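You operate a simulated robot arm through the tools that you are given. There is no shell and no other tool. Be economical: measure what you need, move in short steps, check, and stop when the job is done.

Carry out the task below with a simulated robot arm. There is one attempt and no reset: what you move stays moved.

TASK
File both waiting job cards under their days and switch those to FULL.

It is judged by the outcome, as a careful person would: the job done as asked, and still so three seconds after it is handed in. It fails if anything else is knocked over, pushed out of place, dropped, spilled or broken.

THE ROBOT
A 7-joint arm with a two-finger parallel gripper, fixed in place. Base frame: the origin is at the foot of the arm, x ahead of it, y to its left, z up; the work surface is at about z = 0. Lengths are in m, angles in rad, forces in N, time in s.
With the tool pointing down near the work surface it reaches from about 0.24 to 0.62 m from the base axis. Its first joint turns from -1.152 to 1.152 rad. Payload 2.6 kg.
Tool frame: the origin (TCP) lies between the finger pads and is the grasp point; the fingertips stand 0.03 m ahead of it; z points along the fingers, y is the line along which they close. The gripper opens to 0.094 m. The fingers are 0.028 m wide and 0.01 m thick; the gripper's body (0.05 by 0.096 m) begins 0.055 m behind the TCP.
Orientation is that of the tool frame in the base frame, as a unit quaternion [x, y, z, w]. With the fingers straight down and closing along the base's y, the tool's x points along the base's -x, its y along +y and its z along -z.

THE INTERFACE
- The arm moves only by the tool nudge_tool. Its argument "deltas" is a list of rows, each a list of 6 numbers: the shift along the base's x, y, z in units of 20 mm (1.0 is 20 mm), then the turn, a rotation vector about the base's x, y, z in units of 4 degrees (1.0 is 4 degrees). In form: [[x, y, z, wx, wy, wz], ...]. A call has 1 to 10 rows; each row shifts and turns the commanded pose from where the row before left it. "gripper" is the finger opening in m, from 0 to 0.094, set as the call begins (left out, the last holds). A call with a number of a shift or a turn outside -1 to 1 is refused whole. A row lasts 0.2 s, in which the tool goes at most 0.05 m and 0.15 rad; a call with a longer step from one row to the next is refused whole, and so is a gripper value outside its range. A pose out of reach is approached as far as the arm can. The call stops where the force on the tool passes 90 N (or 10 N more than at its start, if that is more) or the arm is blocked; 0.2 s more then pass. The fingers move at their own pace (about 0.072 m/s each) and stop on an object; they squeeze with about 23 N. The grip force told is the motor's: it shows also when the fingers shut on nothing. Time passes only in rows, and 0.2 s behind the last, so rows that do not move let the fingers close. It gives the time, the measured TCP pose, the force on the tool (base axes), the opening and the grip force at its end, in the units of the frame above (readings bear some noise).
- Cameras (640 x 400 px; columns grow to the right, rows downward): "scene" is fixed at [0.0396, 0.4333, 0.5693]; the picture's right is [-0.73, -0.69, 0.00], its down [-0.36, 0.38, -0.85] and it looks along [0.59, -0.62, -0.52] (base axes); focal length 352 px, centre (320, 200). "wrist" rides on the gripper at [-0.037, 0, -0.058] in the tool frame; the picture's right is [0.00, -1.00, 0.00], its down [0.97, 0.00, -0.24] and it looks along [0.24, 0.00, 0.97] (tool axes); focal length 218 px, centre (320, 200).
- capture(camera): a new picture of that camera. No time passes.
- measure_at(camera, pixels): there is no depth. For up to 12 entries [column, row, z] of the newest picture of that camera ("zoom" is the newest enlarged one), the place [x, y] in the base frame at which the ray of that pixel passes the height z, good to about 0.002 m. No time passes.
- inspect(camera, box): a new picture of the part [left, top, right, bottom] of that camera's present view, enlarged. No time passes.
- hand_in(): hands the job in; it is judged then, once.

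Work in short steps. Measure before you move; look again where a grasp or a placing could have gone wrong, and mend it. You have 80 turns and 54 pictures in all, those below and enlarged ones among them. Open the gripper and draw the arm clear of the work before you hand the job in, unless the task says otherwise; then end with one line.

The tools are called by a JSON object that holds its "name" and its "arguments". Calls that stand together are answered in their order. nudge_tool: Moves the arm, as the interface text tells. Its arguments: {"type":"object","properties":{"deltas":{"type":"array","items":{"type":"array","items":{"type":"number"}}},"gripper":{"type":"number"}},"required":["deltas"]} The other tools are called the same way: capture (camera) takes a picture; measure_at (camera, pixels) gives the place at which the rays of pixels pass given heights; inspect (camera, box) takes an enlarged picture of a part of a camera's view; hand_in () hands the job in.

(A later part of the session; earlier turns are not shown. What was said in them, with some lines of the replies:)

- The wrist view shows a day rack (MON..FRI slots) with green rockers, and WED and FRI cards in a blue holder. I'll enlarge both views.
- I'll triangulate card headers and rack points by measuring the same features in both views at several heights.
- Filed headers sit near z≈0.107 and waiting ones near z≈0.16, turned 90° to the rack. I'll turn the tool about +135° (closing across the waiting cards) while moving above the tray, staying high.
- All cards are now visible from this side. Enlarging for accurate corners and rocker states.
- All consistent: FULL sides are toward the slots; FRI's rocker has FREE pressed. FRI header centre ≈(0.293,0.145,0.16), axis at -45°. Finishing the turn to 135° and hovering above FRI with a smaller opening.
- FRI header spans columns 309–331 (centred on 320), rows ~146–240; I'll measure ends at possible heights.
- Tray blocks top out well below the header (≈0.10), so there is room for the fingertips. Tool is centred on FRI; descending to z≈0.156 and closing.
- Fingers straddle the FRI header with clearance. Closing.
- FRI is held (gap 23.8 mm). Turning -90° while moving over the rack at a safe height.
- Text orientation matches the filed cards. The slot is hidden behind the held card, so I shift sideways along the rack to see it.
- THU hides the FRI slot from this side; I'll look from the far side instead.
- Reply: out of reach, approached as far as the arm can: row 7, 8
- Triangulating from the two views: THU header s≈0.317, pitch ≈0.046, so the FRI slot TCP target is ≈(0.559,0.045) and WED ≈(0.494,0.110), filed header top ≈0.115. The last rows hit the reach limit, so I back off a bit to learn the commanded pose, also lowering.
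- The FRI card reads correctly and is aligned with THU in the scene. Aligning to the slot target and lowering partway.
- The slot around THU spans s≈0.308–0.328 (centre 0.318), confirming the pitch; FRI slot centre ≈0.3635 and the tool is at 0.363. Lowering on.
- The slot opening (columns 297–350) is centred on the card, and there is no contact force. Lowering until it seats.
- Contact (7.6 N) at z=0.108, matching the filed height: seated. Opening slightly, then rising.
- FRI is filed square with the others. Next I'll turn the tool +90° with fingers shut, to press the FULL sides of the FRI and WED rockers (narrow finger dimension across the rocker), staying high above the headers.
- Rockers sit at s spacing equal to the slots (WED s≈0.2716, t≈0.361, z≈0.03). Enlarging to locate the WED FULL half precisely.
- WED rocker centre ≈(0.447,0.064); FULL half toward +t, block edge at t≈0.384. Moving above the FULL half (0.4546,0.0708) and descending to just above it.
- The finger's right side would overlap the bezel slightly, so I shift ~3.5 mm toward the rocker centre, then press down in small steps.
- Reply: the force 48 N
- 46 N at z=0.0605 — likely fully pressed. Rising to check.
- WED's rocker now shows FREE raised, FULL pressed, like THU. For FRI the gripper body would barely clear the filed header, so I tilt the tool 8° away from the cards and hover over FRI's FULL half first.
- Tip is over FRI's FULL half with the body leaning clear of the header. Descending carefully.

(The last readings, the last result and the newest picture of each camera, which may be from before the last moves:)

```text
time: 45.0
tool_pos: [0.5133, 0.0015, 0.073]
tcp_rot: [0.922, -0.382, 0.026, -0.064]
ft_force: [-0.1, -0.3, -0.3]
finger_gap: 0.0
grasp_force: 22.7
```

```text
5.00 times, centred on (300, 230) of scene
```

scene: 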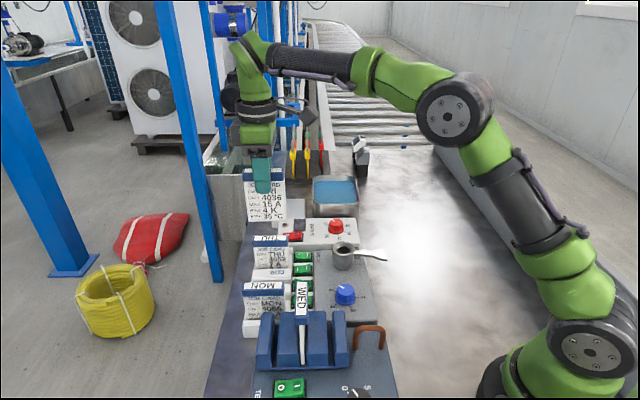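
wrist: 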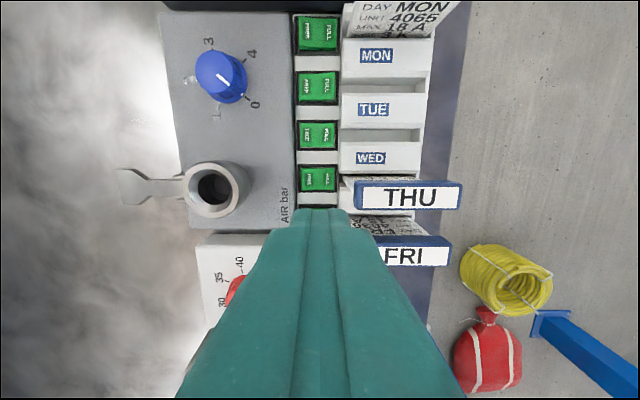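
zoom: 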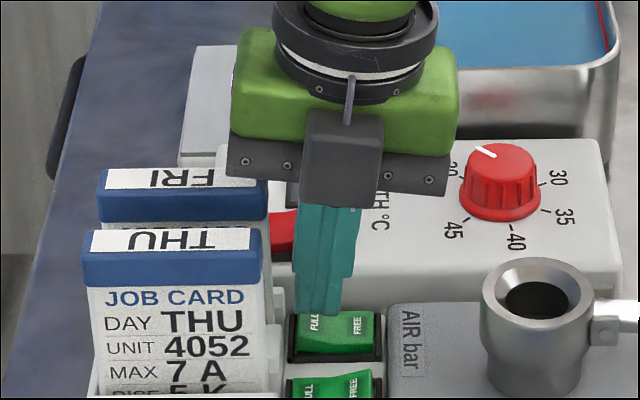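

{"name": "nudge_tool", "arguments": {"deltas": [[0, 0, -0.2, 0, 0, 0], [0, 0, -0.15, 0, 0, 0], [0, 0, 0, 0, 0, 0]]}}

{"name": "nudge_tool", "arguments": {"deltas": [[0, 0, -0.15, 0, 0, 0], [0, 0, -0.1, 0, 0, 0], [0, 0, 0, 0, 0, 0]]}}

{"name": "inspect", "arguments": {"camera": "scene", "box": [250, 190, 350, 270]}}

```text
time: 45.8
tool_pos: [0.5133, 0.0018, 0.0655]
tcp_rot: [0.922, -0.381, 0.026, -0.065]
ft_force: [-0.1, -0.2, 0.8]
finger_gap: 0.0002
grasp_force: 22.4
```

```text
time: 46.6
tool_pos: [0.5155, 0.002, 0.062]
tcp_rot: [0.921, -0.382, 0.027, -0.065]
ft_force: [-4.2, -0.1, 8.2]
finger_gap: 0.0
grasp_force: 22.8
```

```text
5.00 times, centred on (300, 230) of scene
```

zoom: 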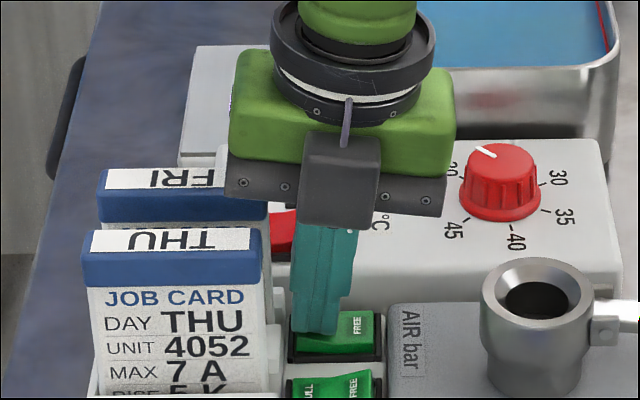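

FREE side looks raised already; one small further press, then lift and check.

{"name": "nudge_tool", "arguments": {"deltas": [[0, 0, -0.07, 0, 0, 0], [0, 0, 0, 0, 0, 0]]}}

{"name": "nudge_tool", "arguments": {"deltas": [[0, 0, 0.5, 0, 0, 0], [0, 0, 1, 0, 0, 0], [0, 0, 1, 0, 0, 0], [0, 0, 1, 0, 0, 0], [0, 0, 1, 0, 0, 0], [0, 0, 1, 0, 0, 0], [0, 0, 1, -0.707, 0.707, 0], [0, 0, 1, -0.707, 0.707, 0], [0, 0, 0, 0, 0, 0]]}}

{"name": "inspect", "arguments": {"camera": "scene", "box": [250, 220, 350, 290]}}

```text
time: 47.2
tool_pos: [0.5161, 0.0025, 0.0609]
tcp_rot: [0.922, -0.382, 0.028, -0.066]
ft_force: [-0.6, 3.3, 18.4]
finger_gap: 0.0
grasp_force: 22.4
```

```text
time: 49.2
tool_pos: [0.5141, 0.0034, 0.2115]
tcp_rot: [0.924, -0.383, 0.0, 0.001]
ft_force: [-0.4, 0.4, 0.5]
finger_gap: 0.0001
grasp_force: 22.7
```

```text
5.71 times, centred on (300, 255) of scene
```

zoom: 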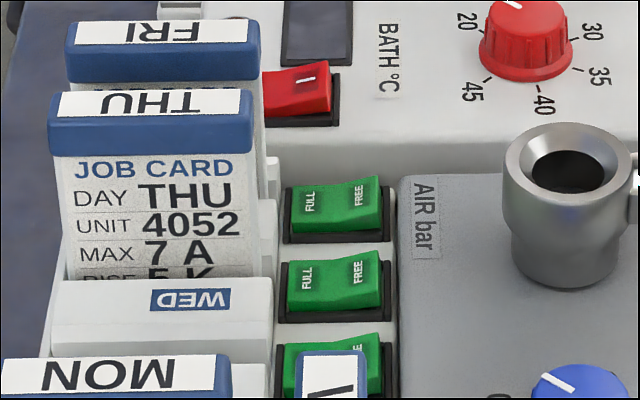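

All three rockers (WED, THU, FRI) now show FULL pressed. Moving back over the WED card with the gripper opened.

{"name": "nudge_tool", "arguments": {"deltas": [[0, 0, 1, 0, 0, 0], [-0.95, 0.865, 0.7, 0, 0, 0], [-0.95, 0.865, 0.7, 0, 0, 0], [-0.95, 0.865, 0, 0, 0, 0], [-0.95, 0.865, 0, 0, 0, 0], [-0.95, 0.865, 0, 0, 0, 0], [-0.95, 0.865, 0, 0, 0, 0], [-0.95, 0.865, 0, 0, 0, 0], [-0.95, 0.865, 0, 0, 0, 0], [-0.95, 0.865, 0, 0, 0, 0]], "gripper": 0.046}}

{"name": "nudge_tool", "arguments": {"deltas": [[-0.95, 0.865, 0, 0, 0, 0], [0, 0, 0, 0, 0, 0]]}}

{"name": "capture", "arguments": {"camera": "wrist"}}

```text
time: 51.4
tool_pos: [0.344, 0.1584, 0.257]
tcp_rot: [0.924, -0.382, 0.0, 0.0]
ft_force: [-1.2, -0.5, 0.4]
finger_gap: 0.0457
grasp_force: 0.1
```

```text
time: 52.0
tool_pos: [0.325, 0.1756, 0.2578]
tcp_rot: [0.924, -0.383, -0.001, 0.001]
ft_force: [-0.5, 0.1, -0.4]
finger_gap: 0.046
grasp_force: 0.0
```

```text
10 pictures are left
```

wrist: 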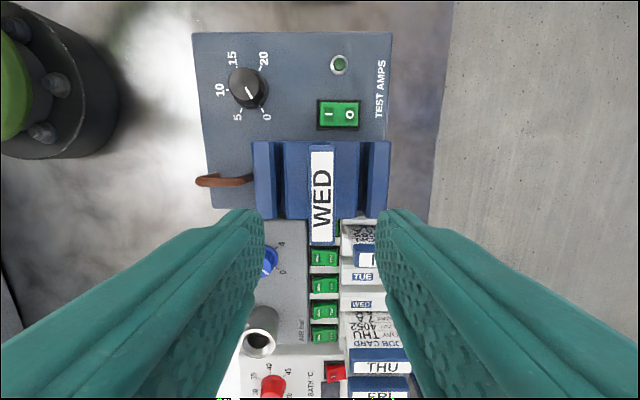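

WED header centred at column 322, rows 143–244: shift ~2 mm in +y, descend and grip.

{"name": "nudge_tool", "arguments": {"deltas": [[0, 0.1, 0, 0, 0, 0], [0, 0, -1, 0, 0, 0], [0, 0, -1, 0, 0, 0], [0, 0, -1, 0, 0, 0], [0, 0, -1, 0, 0, 0], [0, 0, -1, 0, 0, 0], [0, 0, -0.1, 0, 0, 0], [0, 0, 0, 0, 0, 0]]}}

{"name": "nudge_tool", "arguments": {"deltas": [[0, 0, 0, 0, 0, 0], [0, 0, 0, 0, 0, 0], [0, 0, 0, 0, 0, 0]], "gripper": 0.0}}

{"name": "nudge_tool", "arguments": {"deltas": [[0, 0, 0.5, 0, 0, 0], [0, 0, 0.5, 0, 0, 0], [0, 0, 1, 0, 0, 0], [0, 0, 1, 0, 0, 0], [0, 0, 1, 0, 0, 0], [0, 0, 1, 0, 0, 0], [0, 0, 1, 0, 0, 0], [0, 0, 0, 0, 0, 0]]}}

{"name": "capture", "arguments": {"camera": "wrist"}}

```text
time: 53.8
tool_pos: [0.3259, 0.1781, 0.1552]
tcp_rot: [0.924, -0.383, 0.0, 0.0]
ft_force: [0.4, -0.6, 0.5]
finger_gap: 0.046
grasp_force: 0.1
```

```text
time: 54.6
tool_pos: [0.3248, 0.1778, 0.1553]
tcp_rot: [0.924, -0.383, 0.0, 0.0]
ft_force: [-0.1, 0.4, 0.4]
finger_gap: 0.0236
grasp_force: 22.7
```

```text
time: 56.4
tool_pos: [0.3263, 0.176, 0.2743]
tcp_rot: [0.924, -0.383, 0.0, 0.0]
ft_force: [0.2, -0.2, -0.6]
finger_gap: 0.0236
grasp_force: 22.8
```

```text
9 pictures are left
```

wrist: 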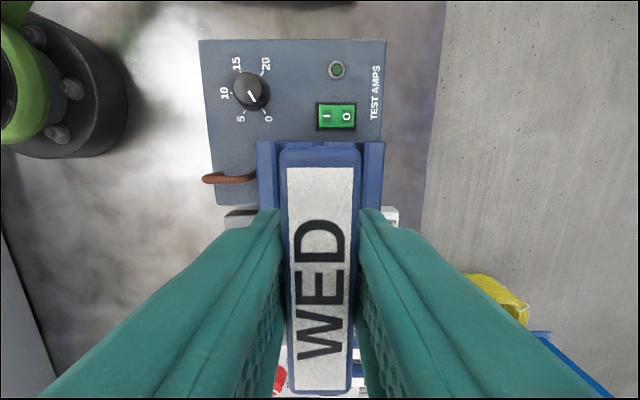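

WED held (offset ~1.5 mm along its length, will compensate). Turning -90° while moving above the WED slot (0.493,0.109).

{"name": "nudge_tool", "arguments": {"deltas": [[0.38, -0.155, 0, 0, 0, -1], [0.38, -0.155, 0, 0, 0, -1], [0.38, -0.155, 0, 0, 0, -1], [0.38, -0.155, 0, 0, 0, -1], [0.38, -0.155, 0, 0, 0, -1], [0.38, -0.155, 0, 0, 0, -1], [0.38, -0.155, 0, 0, 0, -1], [0.38, -0.155, 0, 0, 0, -1], [0.38, -0.155, 0, 0, 0, -1], [0.38, -0.155, 0, 0, 0, -1]]}}

{"name": "nudge_tool", "arguments": {"deltas": [[0.38, -0.155, 0, 0, 0, -1], [0.38, -0.155, 0, 0, 0, -1], [0.38, -0.155, 0, 0, 0, -1], [0.38, -0.155, 0, 0, 0, -1], [0.38, -0.155, 0, 0, 0, -1], [0.38, -0.155, 0, 0, 0, -1], [0.38, -0.155, 0, 0, 0, -1], [0.38, -0.155, 0, 0, 0, -1], [0.38, -0.155, 0, 0, 0, -1], [0.38, -0.155, 0, 0, 0, -1]]}}

{"name": "nudge_tool", "arguments": {"deltas": [[0.38, -0.155, 0, 0, 0, -1], [0.38, -0.155, 0, 0, 0, -1], [0, 0, 0, 0, 0, -0.5], [0, 0, 0, 0, 0, 0], [0, 0, 0, 0, 0, 0]]}}

```text
time: 58.6
tool_pos: [0.4009, 0.1467, 0.2754]
tcp_rot: [0.736, -0.676, 0.0, 0.0]
ft_force: [1.1, -0.9, -0.3]
finger_gap: 0.0235
grasp_force: 23.0
```

```text
time: 60.8
tool_pos: [0.4766, 0.1151, 0.2741]
tcp_rot: [-0.461, 0.887, 0.001, 0.0]
ft_force: [0.5, 0.1, -0.3]
finger_gap: 0.0236
grasp_force: 22.7
```

```text
time: 62.0
tool_pos: [0.4923, 0.1082, 0.2752]
tcp_rot: [-0.381, 0.925, 0.001, 0.0]
ft_force: [0.4, -1.0, -1.3]
finger_gap: 0.0238
grasp_force: 22.9
```

{"name": "nudge_tool", "arguments": {"deltas": [[0.03, 0.04, -0.5, 0, 0, 0], [0, 0, -1, 0, 0, 0], [0, 0, -1, 0, 0, 0], [0, 0, -1, 0, 0, 0], [0, 0, -1, 0, 0, 0], [0, 0, -0.8, 0, 0, 0], [0, 0, 0, 0, 0, 0]]}}

{"name": "inspect", "arguments": {"camera": "wrist", "box": [200, 110, 440, 260]}}

```text
time: 63.6
tool_pos: [0.4927, 0.1104, 0.1686]
tcp_rot: [-0.383, 0.924, 0.001, 0.0]
ft_force: [0.3, 0.2, -0.9]
finger_gap: 0.0237
grasp_force: 22.8
```

```text
2.67 times, centred on (320, 185) of wrist
```

zoom: 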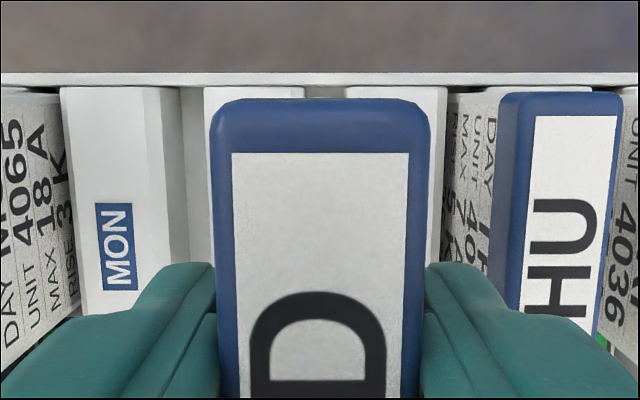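

Slot opening spans columns 303–345 (centre 324) — a 1 mm tweak, then lower.

{"name": "nudge_tool", "arguments": {"deltas": [[0.035, -0.04, -0.4, 0, 0, 0], [0, 0, -0.4, 0, 0, 0], [0, 0, -0.4, 0, 0, 0], [0, 0, -0.4, 0, 0, 0], [0, 0, -0.4, 0, 0, 0], [0, 0, -0.3, 0, 0, 0], [0, 0, 0, 0, 0, 0]]}}

{"name": "inspect", "arguments": {"camera": "wrist", "box": [200, 110, 440, 260]}}

```text
time: 65.2
tool_pos: [0.4923, 0.1082, 0.1236]
tcp_rot: [-0.382, 0.924, 0.001, 0.0]
ft_force: [-0.6, -0.1, -0.2]
finger_gap: 0.0235
grasp_force: 22.7
```

```text
2.67 times, centred on (320, 185) of wrist
```

zoom: 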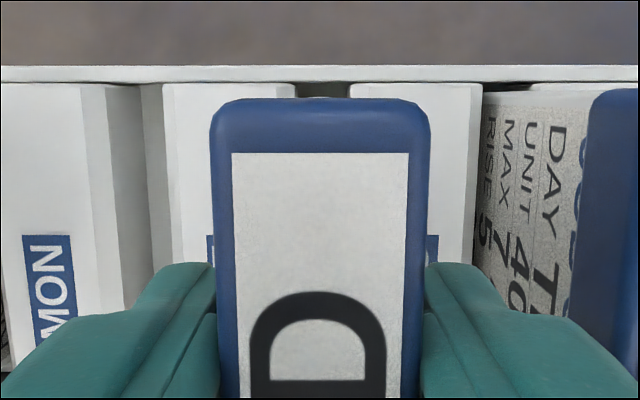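

Slot (297–350) is centred on the card and there is no contact force. Lowering until it seats near z≈0.108.

{"name": "nudge_tool", "arguments": {"deltas": [[0, 0, -0.2, 0, 0, 0], [0, 0, -0.2, 0, 0, 0], [0, 0, -0.15, 0, 0, 0], [0, 0, 0, 0, 0, 0]]}}

{"name": "nudge_tool", "arguments": {"deltas": [[0, 0, -0.1, 0, 0, 0], [0, 0, -0.1, 0, 0, 0], [0, 0, 0, 0, 0, 0]]}}

```text
time: 66.2
tool_pos: [0.4927, 0.1091, 0.1116]
tcp_rot: [-0.382, 0.924, 0.0, 0.0]
ft_force: [-0.1, 0.5, -1.1]
finger_gap: 0.0237
grasp_force: 22.8
```

```text
time: 67.0
tool_pos: [0.494, 0.1087, 0.1074]
tcp_rot: [-0.384, 0.923, -0.001, 0.0]
ft_force: [0.4, 0.5, -1.0]
finger_gap: 0.0235
grasp_force: 23.8
```

{"name": "nudge_tool", "arguments": {"deltas": [[0, 0, -0.06, 0, 0, 0], [0, 0, -0.06, 0, 0, 0], [0, 0, 0, 0, 0, 0]]}}

{"name": "inspect", "arguments": {"camera": "scene", "box": [235, 200, 345, 290]}}

```text
time: 67.8
tool_pos: [0.4938, 0.1087, 0.108]
tcp_rot: [-0.382, 0.924, 0.0, 0.002]
ft_force: [-1.9, -0.7, 16.5]
finger_gap: 0.0237
grasp_force: 23.4
```

```text
4.44 times, centred on (290, 245) of scene
```

zoom: 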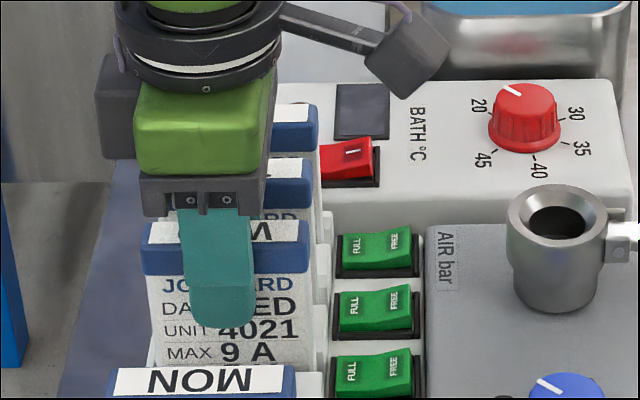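

Seated (16.5 N). Releasing and rising clear, then a final check.

{"name": "nudge_tool", "arguments": {"deltas": [[0, 0, 0.03, 0, 0, 0], [0, 0, 0, 0, 0, 0]], "gripper": 0.036}}

{"name": "nudge_tool", "arguments": {"deltas": [[0, 0, 0.5, 0, 0, 0], [0, 0, 0.5, 0, 0, 0], [0, 0, 1, 0, 0, 0], [0, 0, 1, 0, 0, 0], [0, 0, 1, 0, 0, 0], [0, 0, 1, 0, 0, 0], [0, 0, 1, 0, 0, 0], [0, 0, 1, 0, 0, 0], [-0.5, -0.5, 1, 0, 0, 0], [-0.5, -0.5, 1, 0, 0, 0]]}}

{"name": "nudge_tool", "arguments": {"deltas": [[-0.8, -0.8, 0, 0, 0, 0], [-0.8, -0.8, 0, 0, 0, 0], [-0.8, -0.8, 0, 0, 0, 0], [-0.8, -0.8, 0, 0, 0, 0], [0, 0, 0, 0, 0, 0]], "gripper": 0.08}}

{"name": "capture", "arguments": {"camera": "scene"}}

{"name": "inspect", "arguments": {"camera": "scene", "box": [235, 200, 355, 310]}}

{"name": "capture", "arguments": {"camera": "wrist"}}

```text
time: 68.4
tool_pos: [0.4939, 0.1093, 0.106]
tcp_rot: [-0.382, 0.924, 0.002, 0.0]
ft_force: [0.7, 0.6, 0.4]
finger_gap: 0.0359
grasp_force: 0.0
```

```text
time: 70.6
tool_pos: [0.4726, 0.0881, 0.2881]
tcp_rot: [-0.383, 0.924, 0.0, 0.0]
ft_force: [-0.1, 0.1, 1.3]
finger_gap: 0.036
grasp_force: 0.0
```

```text
time: 71.8
tool_pos: [0.4085, 0.0238, 0.2861]
tcp_rot: [-0.382, 0.924, 0.001, 0.0]
ft_force: [-0.3, 0.9, 0.7]
finger_gap: 0.0798
grasp_force: 0.0
```

```text
5 pictures are left
```

scene: 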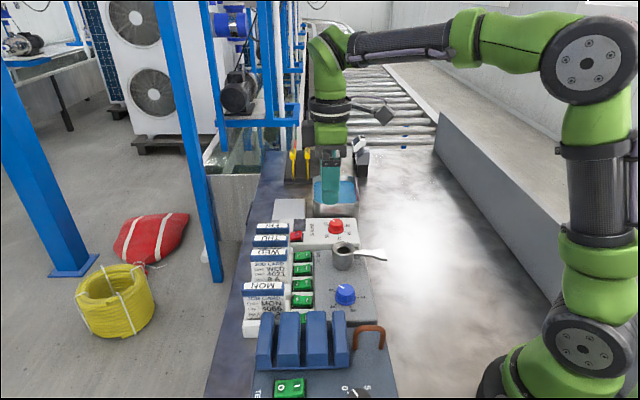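

```text
3.64 times, centred on (295, 255) of scene
```

zoom: 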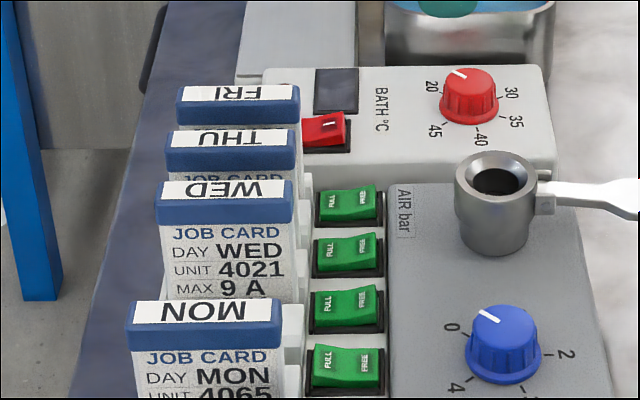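

```text
3 pictures are left
```

wrist: 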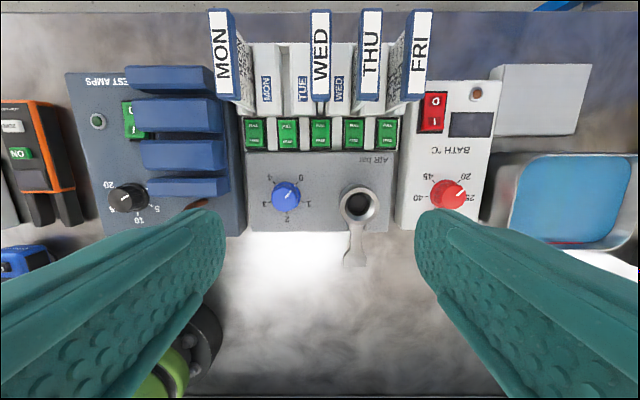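

Everything checks out: WED and FRI are in their slots facing like the others. The WED and FRI rockers are at FULL, TUE is still FREE, and the knobs and other items haven't moved. The arm is clear, so I'm handing in.

{"name": "hand_in", "arguments": {}}

```text
The job is handed in.
```

The WED and FRI job cards are filed in their day slots, both switches are set to FULL, and the job is handed in.
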